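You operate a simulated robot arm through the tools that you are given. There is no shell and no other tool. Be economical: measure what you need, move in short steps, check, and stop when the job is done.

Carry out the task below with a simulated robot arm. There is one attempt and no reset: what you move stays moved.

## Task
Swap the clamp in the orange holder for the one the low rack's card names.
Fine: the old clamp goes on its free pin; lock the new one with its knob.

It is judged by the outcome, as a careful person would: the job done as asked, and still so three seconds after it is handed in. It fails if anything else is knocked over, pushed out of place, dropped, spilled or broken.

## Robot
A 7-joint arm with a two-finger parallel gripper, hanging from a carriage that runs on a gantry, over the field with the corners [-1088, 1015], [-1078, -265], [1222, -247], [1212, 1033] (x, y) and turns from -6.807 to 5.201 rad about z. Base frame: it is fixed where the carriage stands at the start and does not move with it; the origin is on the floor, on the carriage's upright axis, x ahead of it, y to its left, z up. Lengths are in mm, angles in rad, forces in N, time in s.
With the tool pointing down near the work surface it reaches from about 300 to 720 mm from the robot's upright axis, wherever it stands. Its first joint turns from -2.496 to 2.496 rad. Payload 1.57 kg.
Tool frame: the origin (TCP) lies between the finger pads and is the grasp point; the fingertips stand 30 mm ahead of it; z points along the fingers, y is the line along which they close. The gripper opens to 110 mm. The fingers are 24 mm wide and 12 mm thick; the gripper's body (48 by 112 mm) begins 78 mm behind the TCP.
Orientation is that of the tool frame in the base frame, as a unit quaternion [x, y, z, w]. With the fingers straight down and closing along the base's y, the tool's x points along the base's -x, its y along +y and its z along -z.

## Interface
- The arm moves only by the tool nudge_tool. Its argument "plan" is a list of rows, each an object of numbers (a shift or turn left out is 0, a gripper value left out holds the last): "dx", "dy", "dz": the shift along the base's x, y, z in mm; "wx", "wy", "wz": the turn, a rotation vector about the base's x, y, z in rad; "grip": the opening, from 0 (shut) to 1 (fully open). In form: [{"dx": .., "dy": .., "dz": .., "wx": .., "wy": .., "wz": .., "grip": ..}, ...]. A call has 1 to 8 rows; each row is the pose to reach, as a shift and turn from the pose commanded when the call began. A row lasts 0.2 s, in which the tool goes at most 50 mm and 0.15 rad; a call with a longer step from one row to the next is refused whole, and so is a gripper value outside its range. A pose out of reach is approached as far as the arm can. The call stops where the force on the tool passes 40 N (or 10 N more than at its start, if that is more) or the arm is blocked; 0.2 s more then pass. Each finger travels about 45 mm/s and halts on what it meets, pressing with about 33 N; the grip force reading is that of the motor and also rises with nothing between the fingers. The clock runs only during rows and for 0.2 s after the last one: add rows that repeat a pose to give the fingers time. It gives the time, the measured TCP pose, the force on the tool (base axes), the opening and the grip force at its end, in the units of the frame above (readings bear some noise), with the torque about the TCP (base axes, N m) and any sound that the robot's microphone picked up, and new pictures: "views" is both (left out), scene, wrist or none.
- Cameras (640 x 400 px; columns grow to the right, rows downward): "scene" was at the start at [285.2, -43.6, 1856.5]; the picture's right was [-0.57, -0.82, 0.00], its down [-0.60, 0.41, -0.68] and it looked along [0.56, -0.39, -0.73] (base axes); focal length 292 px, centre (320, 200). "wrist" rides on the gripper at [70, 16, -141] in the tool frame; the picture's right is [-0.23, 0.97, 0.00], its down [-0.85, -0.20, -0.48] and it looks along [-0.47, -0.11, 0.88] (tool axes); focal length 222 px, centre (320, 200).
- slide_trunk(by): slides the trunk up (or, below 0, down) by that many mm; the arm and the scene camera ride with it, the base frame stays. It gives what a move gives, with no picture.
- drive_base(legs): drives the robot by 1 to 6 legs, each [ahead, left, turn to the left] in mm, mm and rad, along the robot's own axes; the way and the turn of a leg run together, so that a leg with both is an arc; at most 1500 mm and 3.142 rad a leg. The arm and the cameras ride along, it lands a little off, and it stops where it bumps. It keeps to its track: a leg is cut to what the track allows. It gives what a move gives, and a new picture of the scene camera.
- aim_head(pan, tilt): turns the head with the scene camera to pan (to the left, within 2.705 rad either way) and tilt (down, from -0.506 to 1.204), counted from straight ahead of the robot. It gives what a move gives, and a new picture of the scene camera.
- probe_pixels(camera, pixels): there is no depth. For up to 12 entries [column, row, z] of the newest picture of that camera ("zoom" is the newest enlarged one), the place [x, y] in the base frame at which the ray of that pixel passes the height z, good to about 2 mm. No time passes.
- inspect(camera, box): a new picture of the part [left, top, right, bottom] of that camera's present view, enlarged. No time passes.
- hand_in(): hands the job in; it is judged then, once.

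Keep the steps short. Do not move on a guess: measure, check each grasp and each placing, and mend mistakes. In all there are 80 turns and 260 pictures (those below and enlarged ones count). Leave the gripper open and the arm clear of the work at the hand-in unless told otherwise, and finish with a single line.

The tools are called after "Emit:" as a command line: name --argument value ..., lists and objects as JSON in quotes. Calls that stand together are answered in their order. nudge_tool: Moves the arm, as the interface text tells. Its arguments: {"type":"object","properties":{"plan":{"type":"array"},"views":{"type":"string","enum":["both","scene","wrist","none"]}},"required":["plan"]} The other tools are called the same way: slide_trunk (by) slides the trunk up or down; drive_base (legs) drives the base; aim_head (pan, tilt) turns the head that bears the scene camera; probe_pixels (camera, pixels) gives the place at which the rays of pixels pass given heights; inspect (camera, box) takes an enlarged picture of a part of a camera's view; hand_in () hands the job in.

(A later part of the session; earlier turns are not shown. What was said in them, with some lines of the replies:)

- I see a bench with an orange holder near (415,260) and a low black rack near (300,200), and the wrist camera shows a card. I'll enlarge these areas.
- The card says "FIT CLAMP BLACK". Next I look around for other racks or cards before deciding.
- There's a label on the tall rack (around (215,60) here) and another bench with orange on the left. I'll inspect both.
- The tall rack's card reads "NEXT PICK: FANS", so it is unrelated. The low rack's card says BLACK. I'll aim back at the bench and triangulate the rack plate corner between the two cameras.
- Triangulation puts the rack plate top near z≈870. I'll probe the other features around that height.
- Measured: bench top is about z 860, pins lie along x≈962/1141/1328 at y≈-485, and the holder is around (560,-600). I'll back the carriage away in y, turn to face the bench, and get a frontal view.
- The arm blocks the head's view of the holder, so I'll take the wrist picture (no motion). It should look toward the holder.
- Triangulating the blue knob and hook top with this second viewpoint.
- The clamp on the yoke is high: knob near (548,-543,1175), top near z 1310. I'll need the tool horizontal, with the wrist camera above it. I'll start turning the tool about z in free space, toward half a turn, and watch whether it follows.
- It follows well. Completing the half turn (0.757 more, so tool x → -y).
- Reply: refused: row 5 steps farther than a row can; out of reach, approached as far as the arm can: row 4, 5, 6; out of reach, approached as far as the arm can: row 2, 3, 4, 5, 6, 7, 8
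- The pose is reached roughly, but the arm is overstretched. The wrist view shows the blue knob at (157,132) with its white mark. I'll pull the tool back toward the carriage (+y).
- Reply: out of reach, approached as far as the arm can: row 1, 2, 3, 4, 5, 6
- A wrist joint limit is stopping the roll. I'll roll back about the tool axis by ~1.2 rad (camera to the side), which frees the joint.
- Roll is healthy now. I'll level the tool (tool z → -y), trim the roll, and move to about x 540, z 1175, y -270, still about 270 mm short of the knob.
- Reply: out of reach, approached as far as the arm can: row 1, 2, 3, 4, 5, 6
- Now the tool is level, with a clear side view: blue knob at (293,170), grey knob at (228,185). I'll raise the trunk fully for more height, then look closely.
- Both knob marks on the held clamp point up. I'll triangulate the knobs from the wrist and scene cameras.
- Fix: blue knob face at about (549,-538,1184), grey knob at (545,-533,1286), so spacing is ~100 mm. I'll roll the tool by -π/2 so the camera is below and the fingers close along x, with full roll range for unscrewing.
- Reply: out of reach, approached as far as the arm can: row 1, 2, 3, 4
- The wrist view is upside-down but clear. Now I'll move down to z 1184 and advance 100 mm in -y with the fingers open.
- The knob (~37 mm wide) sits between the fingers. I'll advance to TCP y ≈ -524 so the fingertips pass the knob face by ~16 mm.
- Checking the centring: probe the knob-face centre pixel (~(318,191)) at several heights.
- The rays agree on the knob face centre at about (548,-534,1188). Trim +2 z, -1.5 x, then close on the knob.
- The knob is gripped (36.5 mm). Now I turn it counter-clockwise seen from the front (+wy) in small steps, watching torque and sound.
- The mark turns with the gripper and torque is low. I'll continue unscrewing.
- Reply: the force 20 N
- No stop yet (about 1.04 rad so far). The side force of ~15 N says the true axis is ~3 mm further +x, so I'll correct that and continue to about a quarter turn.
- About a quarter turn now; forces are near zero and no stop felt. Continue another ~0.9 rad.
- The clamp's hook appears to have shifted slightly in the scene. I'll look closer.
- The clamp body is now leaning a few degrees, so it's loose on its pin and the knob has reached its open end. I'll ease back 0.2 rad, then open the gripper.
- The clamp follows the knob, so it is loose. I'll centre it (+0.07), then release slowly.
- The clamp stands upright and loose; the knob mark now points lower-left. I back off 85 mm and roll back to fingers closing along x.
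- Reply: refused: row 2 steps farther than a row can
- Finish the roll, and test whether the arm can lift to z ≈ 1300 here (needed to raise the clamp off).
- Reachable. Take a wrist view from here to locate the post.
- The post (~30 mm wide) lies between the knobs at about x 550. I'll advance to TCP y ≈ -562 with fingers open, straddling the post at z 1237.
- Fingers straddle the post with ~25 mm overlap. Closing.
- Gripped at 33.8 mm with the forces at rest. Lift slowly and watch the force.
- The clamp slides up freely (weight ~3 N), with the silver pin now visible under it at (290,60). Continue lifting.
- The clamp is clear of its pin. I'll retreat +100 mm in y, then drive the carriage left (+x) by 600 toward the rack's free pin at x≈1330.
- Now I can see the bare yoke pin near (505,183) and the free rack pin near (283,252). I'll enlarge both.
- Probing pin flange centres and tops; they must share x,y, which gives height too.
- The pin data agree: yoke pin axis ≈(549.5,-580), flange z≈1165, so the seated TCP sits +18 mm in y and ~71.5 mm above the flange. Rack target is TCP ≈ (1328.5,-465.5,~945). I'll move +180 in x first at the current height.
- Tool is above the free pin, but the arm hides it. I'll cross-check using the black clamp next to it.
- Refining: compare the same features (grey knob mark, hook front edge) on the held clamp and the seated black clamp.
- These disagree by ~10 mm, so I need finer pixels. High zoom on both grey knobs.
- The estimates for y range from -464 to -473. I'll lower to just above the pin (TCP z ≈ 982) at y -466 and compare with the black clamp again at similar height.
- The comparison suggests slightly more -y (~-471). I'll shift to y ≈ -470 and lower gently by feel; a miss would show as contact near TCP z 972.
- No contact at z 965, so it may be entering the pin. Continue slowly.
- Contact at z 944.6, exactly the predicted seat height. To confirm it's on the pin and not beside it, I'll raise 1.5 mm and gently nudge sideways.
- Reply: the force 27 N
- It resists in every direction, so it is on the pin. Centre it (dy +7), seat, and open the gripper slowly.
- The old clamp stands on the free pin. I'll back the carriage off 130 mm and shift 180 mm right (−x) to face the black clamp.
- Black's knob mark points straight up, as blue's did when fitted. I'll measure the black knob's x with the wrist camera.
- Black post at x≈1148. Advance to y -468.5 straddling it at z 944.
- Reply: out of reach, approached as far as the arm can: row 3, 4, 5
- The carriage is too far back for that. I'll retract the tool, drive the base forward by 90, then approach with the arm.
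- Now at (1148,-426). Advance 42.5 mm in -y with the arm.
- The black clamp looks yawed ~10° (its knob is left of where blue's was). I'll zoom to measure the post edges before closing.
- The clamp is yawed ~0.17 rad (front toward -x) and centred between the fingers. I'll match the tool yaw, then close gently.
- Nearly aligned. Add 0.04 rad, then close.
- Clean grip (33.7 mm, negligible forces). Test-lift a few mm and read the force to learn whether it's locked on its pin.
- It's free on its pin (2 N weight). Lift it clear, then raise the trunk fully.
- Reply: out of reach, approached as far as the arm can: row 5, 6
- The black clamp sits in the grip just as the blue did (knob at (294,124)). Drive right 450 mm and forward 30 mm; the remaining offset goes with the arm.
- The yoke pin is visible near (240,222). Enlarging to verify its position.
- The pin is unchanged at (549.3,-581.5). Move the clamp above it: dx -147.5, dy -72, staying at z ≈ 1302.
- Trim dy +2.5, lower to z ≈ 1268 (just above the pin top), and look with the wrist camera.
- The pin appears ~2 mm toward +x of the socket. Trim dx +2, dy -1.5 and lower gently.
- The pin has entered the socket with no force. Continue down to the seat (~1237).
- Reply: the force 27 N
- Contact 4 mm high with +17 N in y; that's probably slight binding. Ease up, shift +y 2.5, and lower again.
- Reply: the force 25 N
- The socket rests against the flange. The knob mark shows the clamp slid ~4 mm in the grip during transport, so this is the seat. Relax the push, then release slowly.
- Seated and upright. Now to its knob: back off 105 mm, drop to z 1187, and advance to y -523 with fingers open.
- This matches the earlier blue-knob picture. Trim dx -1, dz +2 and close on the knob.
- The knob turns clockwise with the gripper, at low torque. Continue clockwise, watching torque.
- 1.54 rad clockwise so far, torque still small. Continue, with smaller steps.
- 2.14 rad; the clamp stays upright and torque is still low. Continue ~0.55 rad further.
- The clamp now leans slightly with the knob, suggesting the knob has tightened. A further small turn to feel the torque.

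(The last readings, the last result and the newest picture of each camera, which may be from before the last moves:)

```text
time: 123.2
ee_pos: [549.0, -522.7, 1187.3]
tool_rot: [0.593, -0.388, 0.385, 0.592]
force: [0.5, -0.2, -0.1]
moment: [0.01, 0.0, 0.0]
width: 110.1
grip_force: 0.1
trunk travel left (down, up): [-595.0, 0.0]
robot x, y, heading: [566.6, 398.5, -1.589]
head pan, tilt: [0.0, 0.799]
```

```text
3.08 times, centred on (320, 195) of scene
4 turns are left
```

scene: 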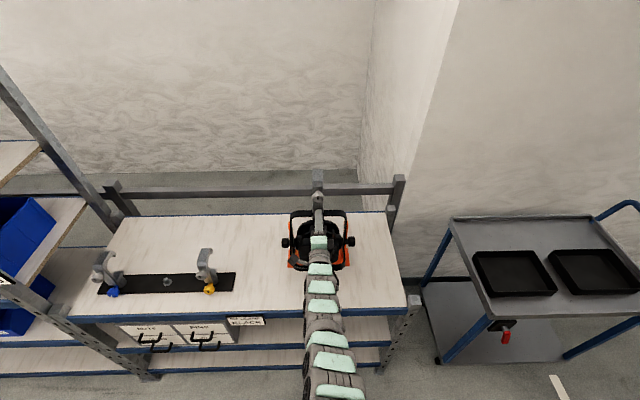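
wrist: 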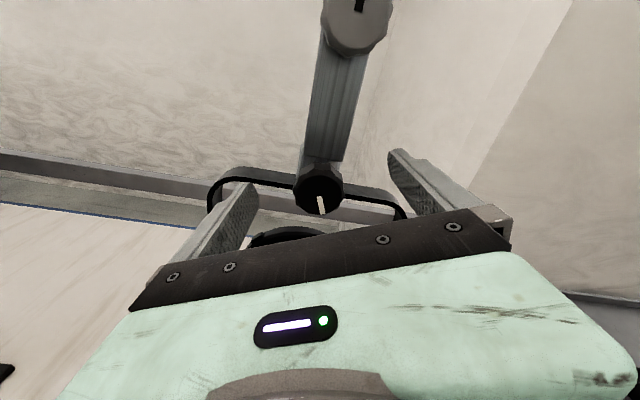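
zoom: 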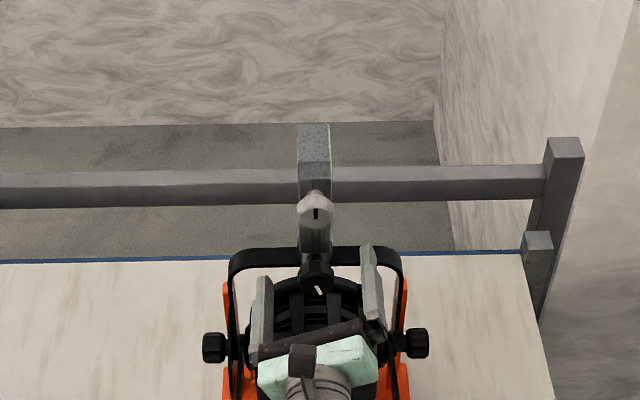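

On release the clamp springs upright, and torque never clearly rose, so I can't be sure it's tight. I'll back off, roll back ~2.6 rad, regrip and turn further clockwise.

Emit:
nudge_tool --plan '[{"dy": 40}, {"dy": 75}, {"dy": 75, "wy": 0.14}, {"dy": 75, "wy": 0.28}, {"dy": 75, "wy": 0.42}, {"dy": 75, "wy": 0.56}, {"dy": 75, "wy": 0.7}, {"dy": 75, "wy": 0.84}]' --views "none"

Emit:
nudge_tool --plan '[{"wy": 0.145}, {"wy": 0.29}, {"wy": 0.435}, {"wy": 0.58}, {"wy": 0.725}, {"wy": 0.87}, {"wy": 1.015}, {"wy": 1.16}]' --views "none"

Emit:
nudge_tool --plan '[{"wy": 0.14}, {"wy": 0.28}, {"wy": 0.42}, {"wy": 0.56}, {"wy": 0.56, "dy": -40}, {"wy": 0.56, "dy": -75}, {"wy": 0.56, "dy": -75}]' --views "wrist"

Emit:
nudge_tool --plan '[{"grip": 0.5}, {"grip": 0.4}, {"grip": 0.3}, {"grip": 0.1}, {"grip": 0.1}, {"grip": 0.1}]' --views "wrist"

Emit:
nudge_tool --plan '[{"wy": -0.12}, {"wy": -0.24}, {"wy": -0.36}, {"wy": -0.48}]' --views "wrist"

Emit:
inspect --camera "scene" --box '[270, 130, 370, 260]'

Emit:
nudge_tool --plan '[{"wy": -0.12}, {"wy": -0.24}, {"wy": -0.36}, {"wy": -0.48}]' --views "wrist"

Emit:
inspect --camera "scene" --box '[270, 130, 370, 260]'

```text
time: 125.0
ee_pos: [548.0, -447.1, 1187.4]
tool_rot: [0.699, -0.112, 0.11, 0.697]
force: [-0.4, -0.4, -0.1]
moment: [0.01, 0.03, 0.01]
width: 110.0
grip_force: 0.1
trunk travel left (down, up): [-595.0, 0.0]
robot x, y, heading: [565.3, 397.3, -1.59]
head pan, tilt: [0.0, 0.799]
```

```text
time: 126.8
ee_pos: [549.0, -447.9, 1187.0]
tool_rot: [0.644, 0.289, -0.292, 0.646]
force: [-0.2, -0.6, -0.3]
moment: [0.01, -0.01, 0.0]
width: 110.1
grip_force: 0.1
trunk travel left (down, up): [-595.0, 0.0]
robot x, y, heading: [557.5, 394.9, -1.59]
head pan, tilt: [0.0, 0.799]
```

```text
time: 128.4
ee_pos: [549.4, -522.1, 1188.2]
tool_rot: [0.54, 0.456, -0.457, 0.54]
force: [-0.4, 0.1, 0.0]
moment: [0.01, 0.01, -0.01]
width: 110.0
grip_force: 0.1
trunk travel left (down, up): [-595.0, 0.0]
robot x, y, heading: [567.1, 399.2, -1.59]
head pan, tilt: [0.0, 0.799]
```

wrist: 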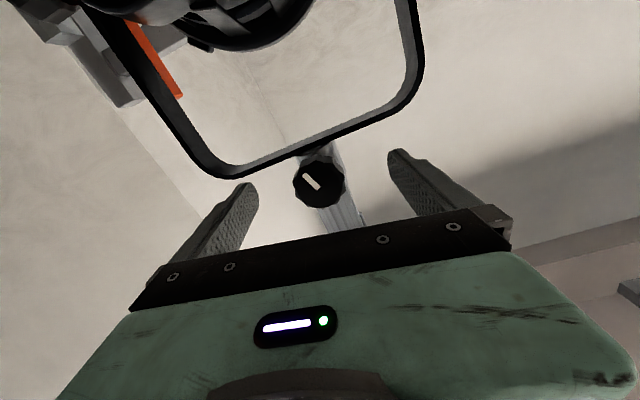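

```text
time: 129.8
ee_pos: [548.6, -522.1, 1187.6]
tool_rot: [0.539, 0.455, -0.457, 0.542]
force: [0.9, 0.5, 0.6]
moment: [-0.1, -0.01, 0.07]
width: 36.7
grip_force: 26.1
trunk travel left (down, up): [-595.0, 0.0]
robot x, y, heading: [564.3, 399.6, -1.592]
head pan, tilt: [0.0, 0.799]
```

wrist: 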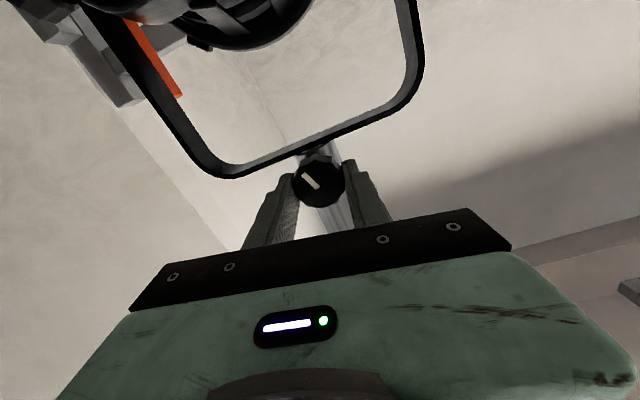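

```text
time: 130.8
ee_pos: [547.8, -521.6, 1186.8]
tool_rot: [0.633, 0.313, -0.315, 0.634]
force: [-2.1, -1.0, 0.0]
moment: [0.0, 0.0, -0.04]
width: 36.5
grip_force: 32.6
trunk travel left (down, up): [-595.0, 0.0]
robot x, y, heading: [563.1, 399.3, -1.592]
head pan, tilt: [0.0, 0.799]
```

wrist: 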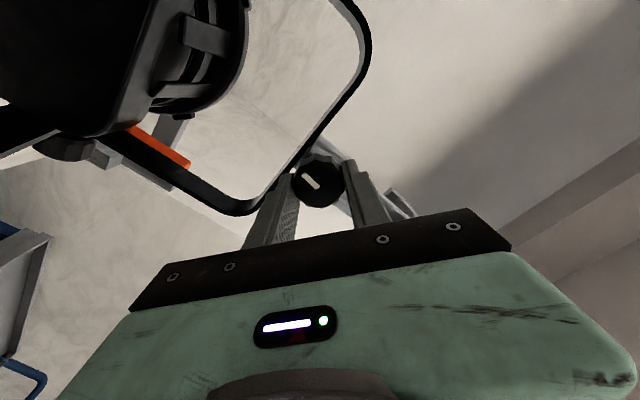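

```text
3.08 times, centred on (320, 195) of scene
```

zoom: 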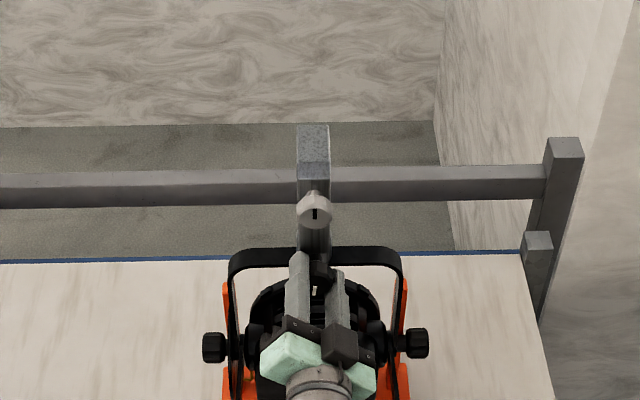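

```text
time: 131.8
ee_pos: [547.4, -521.8, 1188.8]
tool_rot: [0.689, 0.153, -0.157, 0.691]
force: [-5.4, -9.9, -5.4]
moment: [0.31, 0.04, -0.32]
width: 36.5
grip_force: 32.7
trunk travel left (down, up): [-595.0, 0.0]
robot x, y, heading: [563.7, 395.2, -1.589]
head pan, tilt: [0.0, 0.799]
```

wrist: 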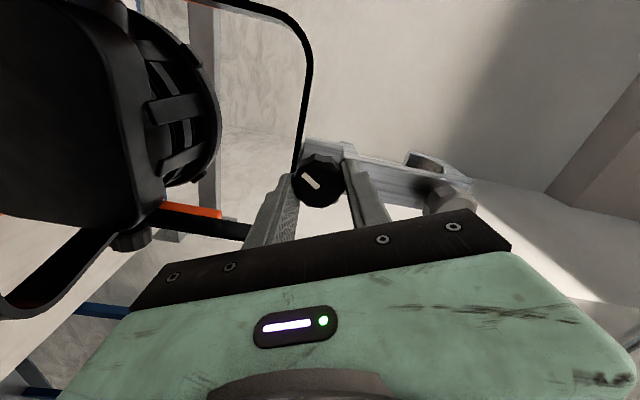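

```text
3.08 times, centred on (320, 195) of scene
3 turns are left
```

zoom: 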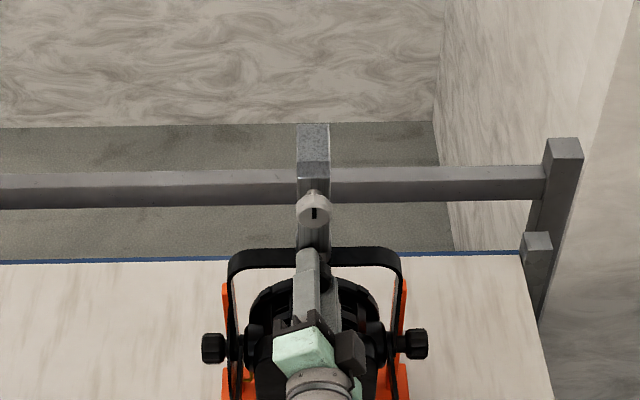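

A -10 N pull along y has appeared, just like the blue knob showed while it was still locked, so the screw is biting. Continue tightening in small steps.

Emit:
nudge_tool --plan '[{"wy": -0.12, "dx": -1, "dz": -1}, {"wy": -0.24, "dx": -1, "dz": -1}, {"wy": -0.36, "dx": -1, "dz": -1}, {"wy": -0.48, "dx": -1, "dz": -1}]' --views "none"

Emit:
nudge_tool --plan '[{"wy": -0.12}, {"wy": -0.24}, {"wy": -0.36}, {"wy": -0.48}]' --views "wrist"

Emit:
inspect --camera "scene" --box '[270, 130, 370, 260]'

Emit:
nudge_tool --plan '[{"wy": -0.12}, {"wy": -0.24}, {"wy": -0.36}, {"wy": -0.48}]' --views "wrist"

Emit:
inspect --camera "scene" --box '[270, 130, 370, 260]'

```text
time: 132.8
ee_pos: [547.3, -523.1, 1186.5]
tool_rot: [0.707, -0.015, 0.013, 0.707]
force: [-4.1, 1.2, -1.0]
moment: [0.02, -0.01, -0.25]
width: 36.6
grip_force: 33.3
trunk travel left (down, up): [-595.0, 0.0]
robot x, y, heading: [560.4, 396.3, -1.59]
head pan, tilt: [0.0, 0.799]
```

```text
time: 133.8
ee_pos: [548.5, -521.8, 1187.1]
tool_rot: [0.684, -0.182, 0.18, 0.683]
force: [-3.8, -1.0, -3.4]
moment: [0.18, -0.03, -0.22]
width: 36.4
grip_force: 33.3
trunk travel left (down, up): [-595.0, 0.0]
robot x, y, heading: [565.0, 393.6, -1.594]
head pan, tilt: [0.0, 0.799]
```

wrist: 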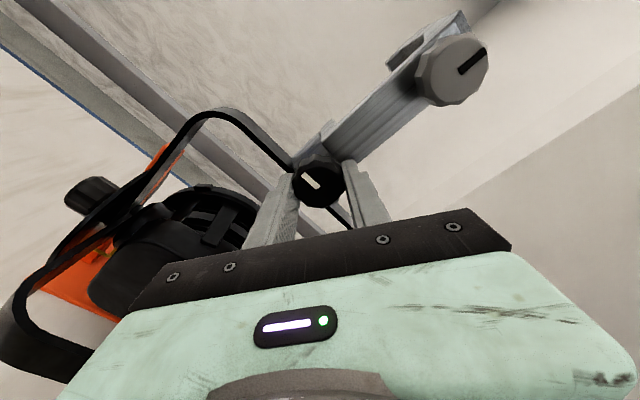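

```text
3.08 times, centred on (320, 195) of scene
```

zoom: 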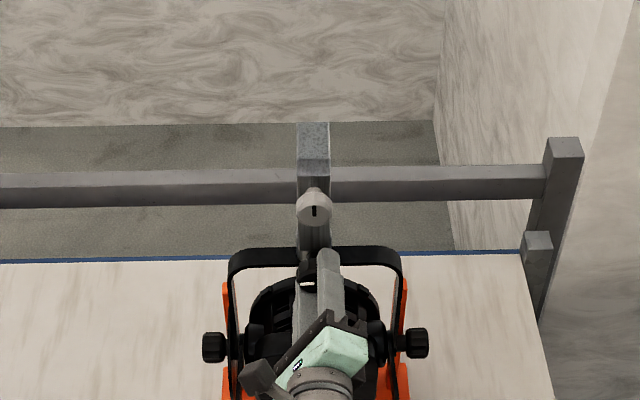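

```text
time: 134.8
ee_pos: [548.0, -523.5, 1186.1]
tool_rot: [0.622, -0.339, 0.338, 0.62]
force: [-1.2, 0.2, -1.8]
moment: [0.11, -0.01, -0.12]
width: 36.3
grip_force: 33.0
trunk travel left (down, up): [-595.0, 0.0]
robot x, y, heading: [560.0, 391.2, -1.59]
head pan, tilt: [0.0, 0.799]
```

wrist: 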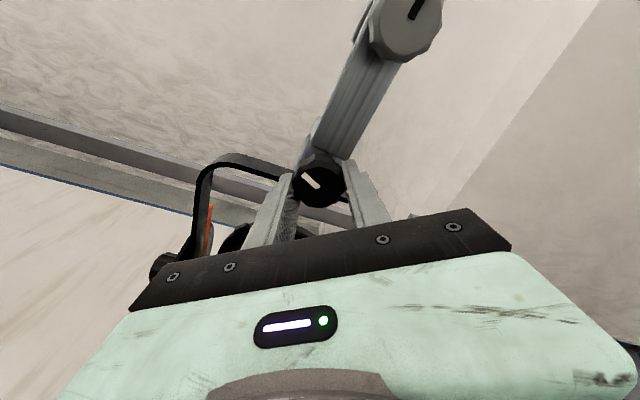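

```text
3.08 times, centred on (320, 195) of scene
2 turns are left
```

zoom: 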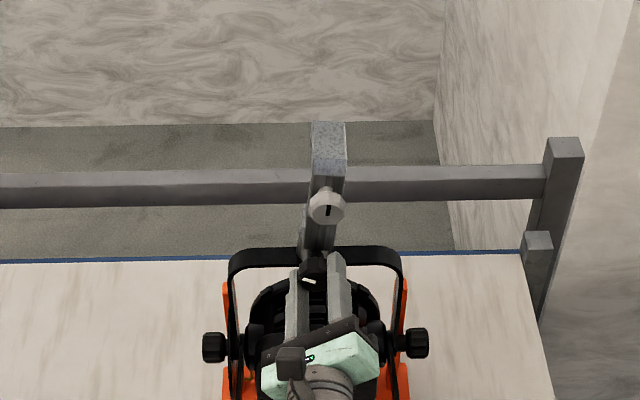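

Total is about 5.1 rad clockwise. Blue's locked mark pointed straight up, so a full turn is the matching tight position. I'll regrip, turn ~1.3 rad more clockwise in small force-guarded calls, then release and retreat clear.

Emit:
nudge_tool --plan '[{"grip": 0.36}, {"grip": 0.42}, {"grip": 0.6}, {"grip": 0.8}, {"grip": 1.0}, {"grip": 1.0}, {"grip": 1.0}]' --views "none"

Emit:
nudge_tool --plan '[{"dy": 40}, {"dy": 75}, {"dy": 75, "wy": 0.14}, {"dy": 75, "wy": 0.28}, {"dy": 75, "wy": 0.42}, {"dy": 75, "wy": 0.56}, {"dy": 75, "wy": 0.7}, {"dy": 75, "wy": 0.84}]' --views "none"

Emit:
nudge_tool --plan '[{"wy": 0.145}, {"wy": 0.29}, {"wy": 0.435}, {"wy": 0.58}, {"wy": 0.725}, {"wy": 0.87}, {"wy": 1.015}, {"wy": 1.16}]' --views "none"

Emit:
nudge_tool --plan '[{"wy": 0.14, "dx": 1}, {"wy": 0.28, "dx": 1}, {"wy": 0.4, "dx": 1}, {"wy": 0.4, "dx": 1, "dy": -40}, {"wy": 0.4, "dx": 1, "dy": -75}, {"wy": 0.4, "dx": 1, "dy": -75}]' --views "wrist"

Emit:
nudge_tool --plan '[{"grip": 0.5}, {"grip": 0.4}, {"grip": 0.3}, {"grip": 0.1}, {"grip": 0.1}, {"grip": 0.1}]' --views "none"

Emit:
nudge_tool --plan '[{"wy": -0.12}, {"wy": -0.24}, {"wy": -0.36}, {"wy": -0.48}]' --views "none"

Emit:
nudge_tool --plan '[{"wy": -0.12}, {"wy": -0.24}, {"wy": -0.36}, {"wy": -0.48}]' --views "none"

Emit:
nudge_tool --plan '[{"wy": -0.12}, {"wy": -0.24}, {"wy": -0.36}, {"wy": -0.36}]' --views "wrist"

Emit:
nudge_tool --plan '[{"grip": 0.36}, {"grip": 0.42}, {"grip": 0.6}, {"grip": 0.8}, {"grip": 1.0}, {"grip": 1.0}, {"grip": 1.0}]' --views "none"

Emit:
nudge_tool --plan '[{"dy": 40}, {"dy": 80}, {"dy": 110}, {"dy": 110}]' --views "both"

Emit:
drive_base --legs '[[-200, 0, 0]]'

```text
time: 136.4
ee_pos: [547.5, -522.7, 1186.4]
tool_rot: [0.621, -0.34, 0.336, 0.621]
force: [-0.6, 0.4, 0.5]
moment: [0.01, 0.02, 0.01]
width: 110.0
grip_force: 0.1
trunk travel left (down, up): [-595.0, 0.0]
robot x, y, heading: [565.5, 395.0, -1.589]
head pan, tilt: [0.0, 0.799]
```

```text
time: 138.2
ee_pos: [546.3, -447.1, 1186.8]
tool_rot: [0.705, -0.057, 0.054, 0.705]
force: [0.0, 0.2, -0.2]
moment: [0.02, -0.01, 0.0]
width: 110.1
grip_force: 0.0
trunk travel left (down, up): [-595.0, 0.0]
robot x, y, heading: [561.5, 393.5, -1.593]
head pan, tilt: [0.0, 0.799]
```

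```text
time: 140.0
ee_pos: [547.9, -447.9, 1187.5]
tool_rot: [0.619, 0.34, -0.342, 0.62]
force: [-1.5, -0.5, -0.7]
moment: [0.01, -0.01, -0.01]
width: 110.0
grip_force: 0.0
trunk travel left (down, up): [-595.0, 0.0]
robot x, y, heading: [563.3, 400.6, -1.588]
head pan, tilt: [0.0, 0.799]
```

```text
time: 141.4
ee_pos: [547.5, -522.4, 1186.8]
tool_rot: [0.539, 0.456, -0.457, 0.541]
force: [-0.3, -0.4, 0.7]
moment: [0.03, 0.0, -0.02]
width: 109.9
grip_force: 0.0
trunk travel left (down, up): [-595.0, 0.0]
robot x, y, heading: [563.8, 400.4, -1.586]
head pan, tilt: [0.0, 0.799]
```

wrist: 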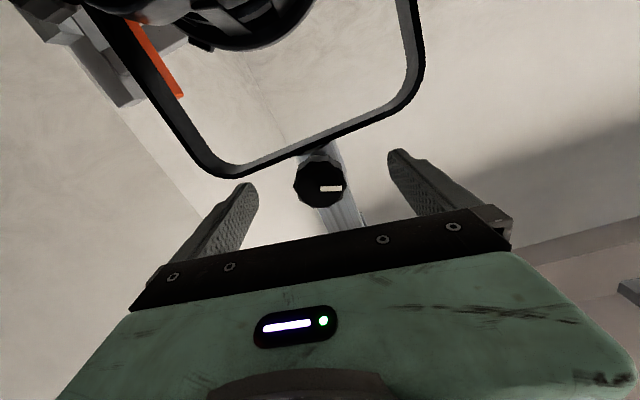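

```text
time: 142.8
ee_pos: [548.3, -522.8, 1186.9]
tool_rot: [0.539, 0.455, -0.458, 0.541]
force: [0.5, -0.5, 1.1]
moment: [-0.12, 0.01, 0.09]
width: 36.5
grip_force: 26.7
trunk travel left (down, up): [-595.0, 0.0]
robot x, y, heading: [566.2, 399.6, -1.586]
head pan, tilt: [0.0, 0.799]
```

```text
time: 143.8
ee_pos: [547.5, -522.7, 1187.1]
tool_rot: [0.633, 0.313, -0.316, 0.634]
force: [-1.9, -0.1, 2.7]
moment: [-0.06, -0.03, -0.08]
width: 36.3
grip_force: 33.2
trunk travel left (down, up): [-595.0, 0.0]
robot x, y, heading: [565.4, 397.9, -1.592]
head pan, tilt: [0.0, 0.799]
```

```text
time: 144.8
ee_pos: [546.9, -523.3, 1186.2]
tool_rot: [0.691, 0.153, -0.156, 0.689]
force: [-5.1, -15.4, -11.4]
moment: [0.06, 0.04, 0.31]
width: 36.3
grip_force: 33.1
trunk travel left (down, up): [-595.0, 0.0]
robot x, y, heading: [562.2, 393.6, -1.595]
head pan, tilt: [0.0, 0.799]
```

```text
time: 145.6
ee_pos: [547.6, -522.0, 1185.0]
tool_rot: [0.707, 0.055, -0.059, 0.703]
force: [-1.7, -10.2, -3.9]
moment: [-0.23, 0.02, 0.06]
width: 36.5
grip_force: 32.7
trunk travel left (down, up): [-595.0, 0.0]
robot x, y, heading: [563.2, 397.1, -1.59]
head pan, tilt: [0.0, 0.799]
stopped in row 3: the force on the tool passed its limit at 40 N (the readings are from after the stop); the commanded pose is now the measured one
```

wrist: 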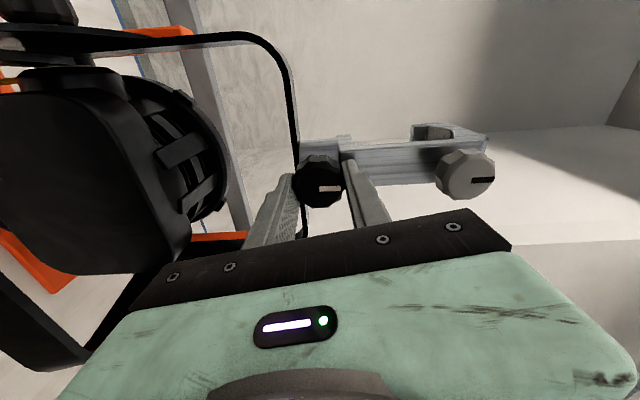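

```text
time: 147.2
ee_pos: [548.7, -522.2, 1185.0]
tool_rot: [0.707, 0.055, -0.057, 0.703]
force: [0.3, 0.5, -0.4]
moment: [0.03, -0.01, 0.02]
width: 109.9
grip_force: 0.0
trunk travel left (down, up): [-595.0, 0.0]
robot x, y, heading: [566.8, 397.7, -1.594]
head pan, tilt: [0.0, 0.799]
```

```text
time: 148.2
ee_pos: [545.1, -413.2, 1185.7]
tool_rot: [0.707, 0.055, -0.059, 0.703]
force: [0.2, -1.2, 0.5]
moment: [0.04, -0.01, 0.02]
width: 110.0
grip_force: 0.0
trunk travel left (down, up): [-595.0, 0.0]
robot x, y, heading: [560.0, 394.3, -1.59]
head pan, tilt: [0.0, 0.799]
```

scene: 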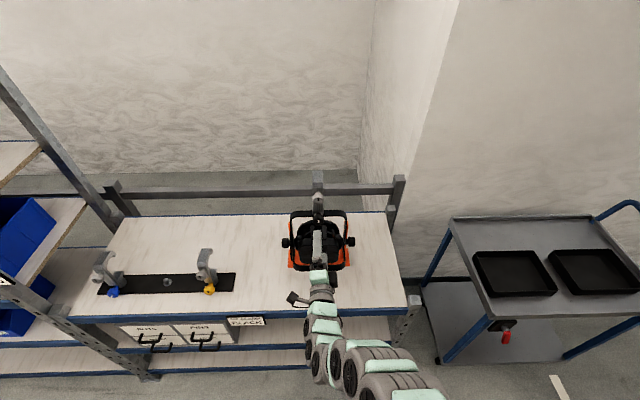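
wrist: 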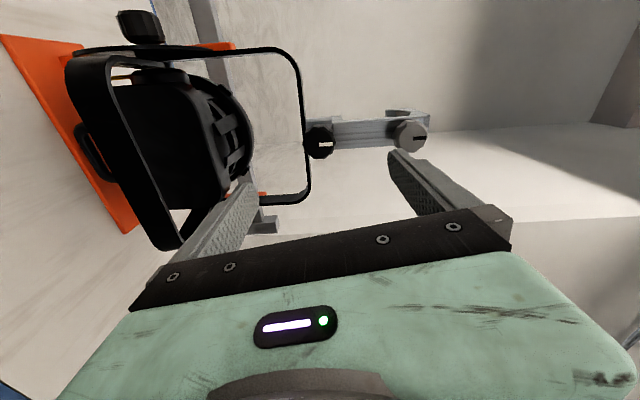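

```text
time: 149.7
ee_pos: [549.8, -214.9, 1185.7]
tool_rot: [0.707, 0.055, -0.058, 0.702]
force: [-0.8, 0.0, -0.3]
moment: [-0.01, 0.0, -0.03]
width: 110.1
grip_force: 0.0
trunk travel left (down, up): [-595.0, 0.0]
robot x, y, heading: [565.0, 593.3, -1.588]
head pan, tilt: [0.0, 0.799]
1 turns are left
```

scene: 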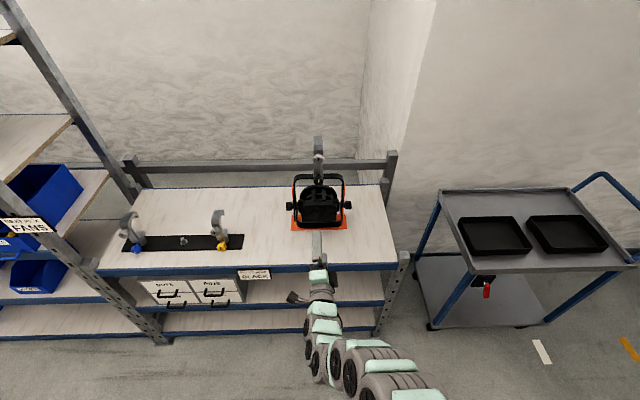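

The knob stopped hard after about one full turn: the force passed the 40 N limit, with the mark back at the top like the grey knob's. The black clamp is upright and tight in the holder, the blue one is on the free pin, and the arm is open and clear. Handing in.

Emit:
hand_in

```text
The job is handed in.
```

The black clamp is fitted in the orange holder with its knob turned clockwise to a firm stop, the old blue clamp is on the rack's free pin, and the job is handed in; I did not pull-test the lock.
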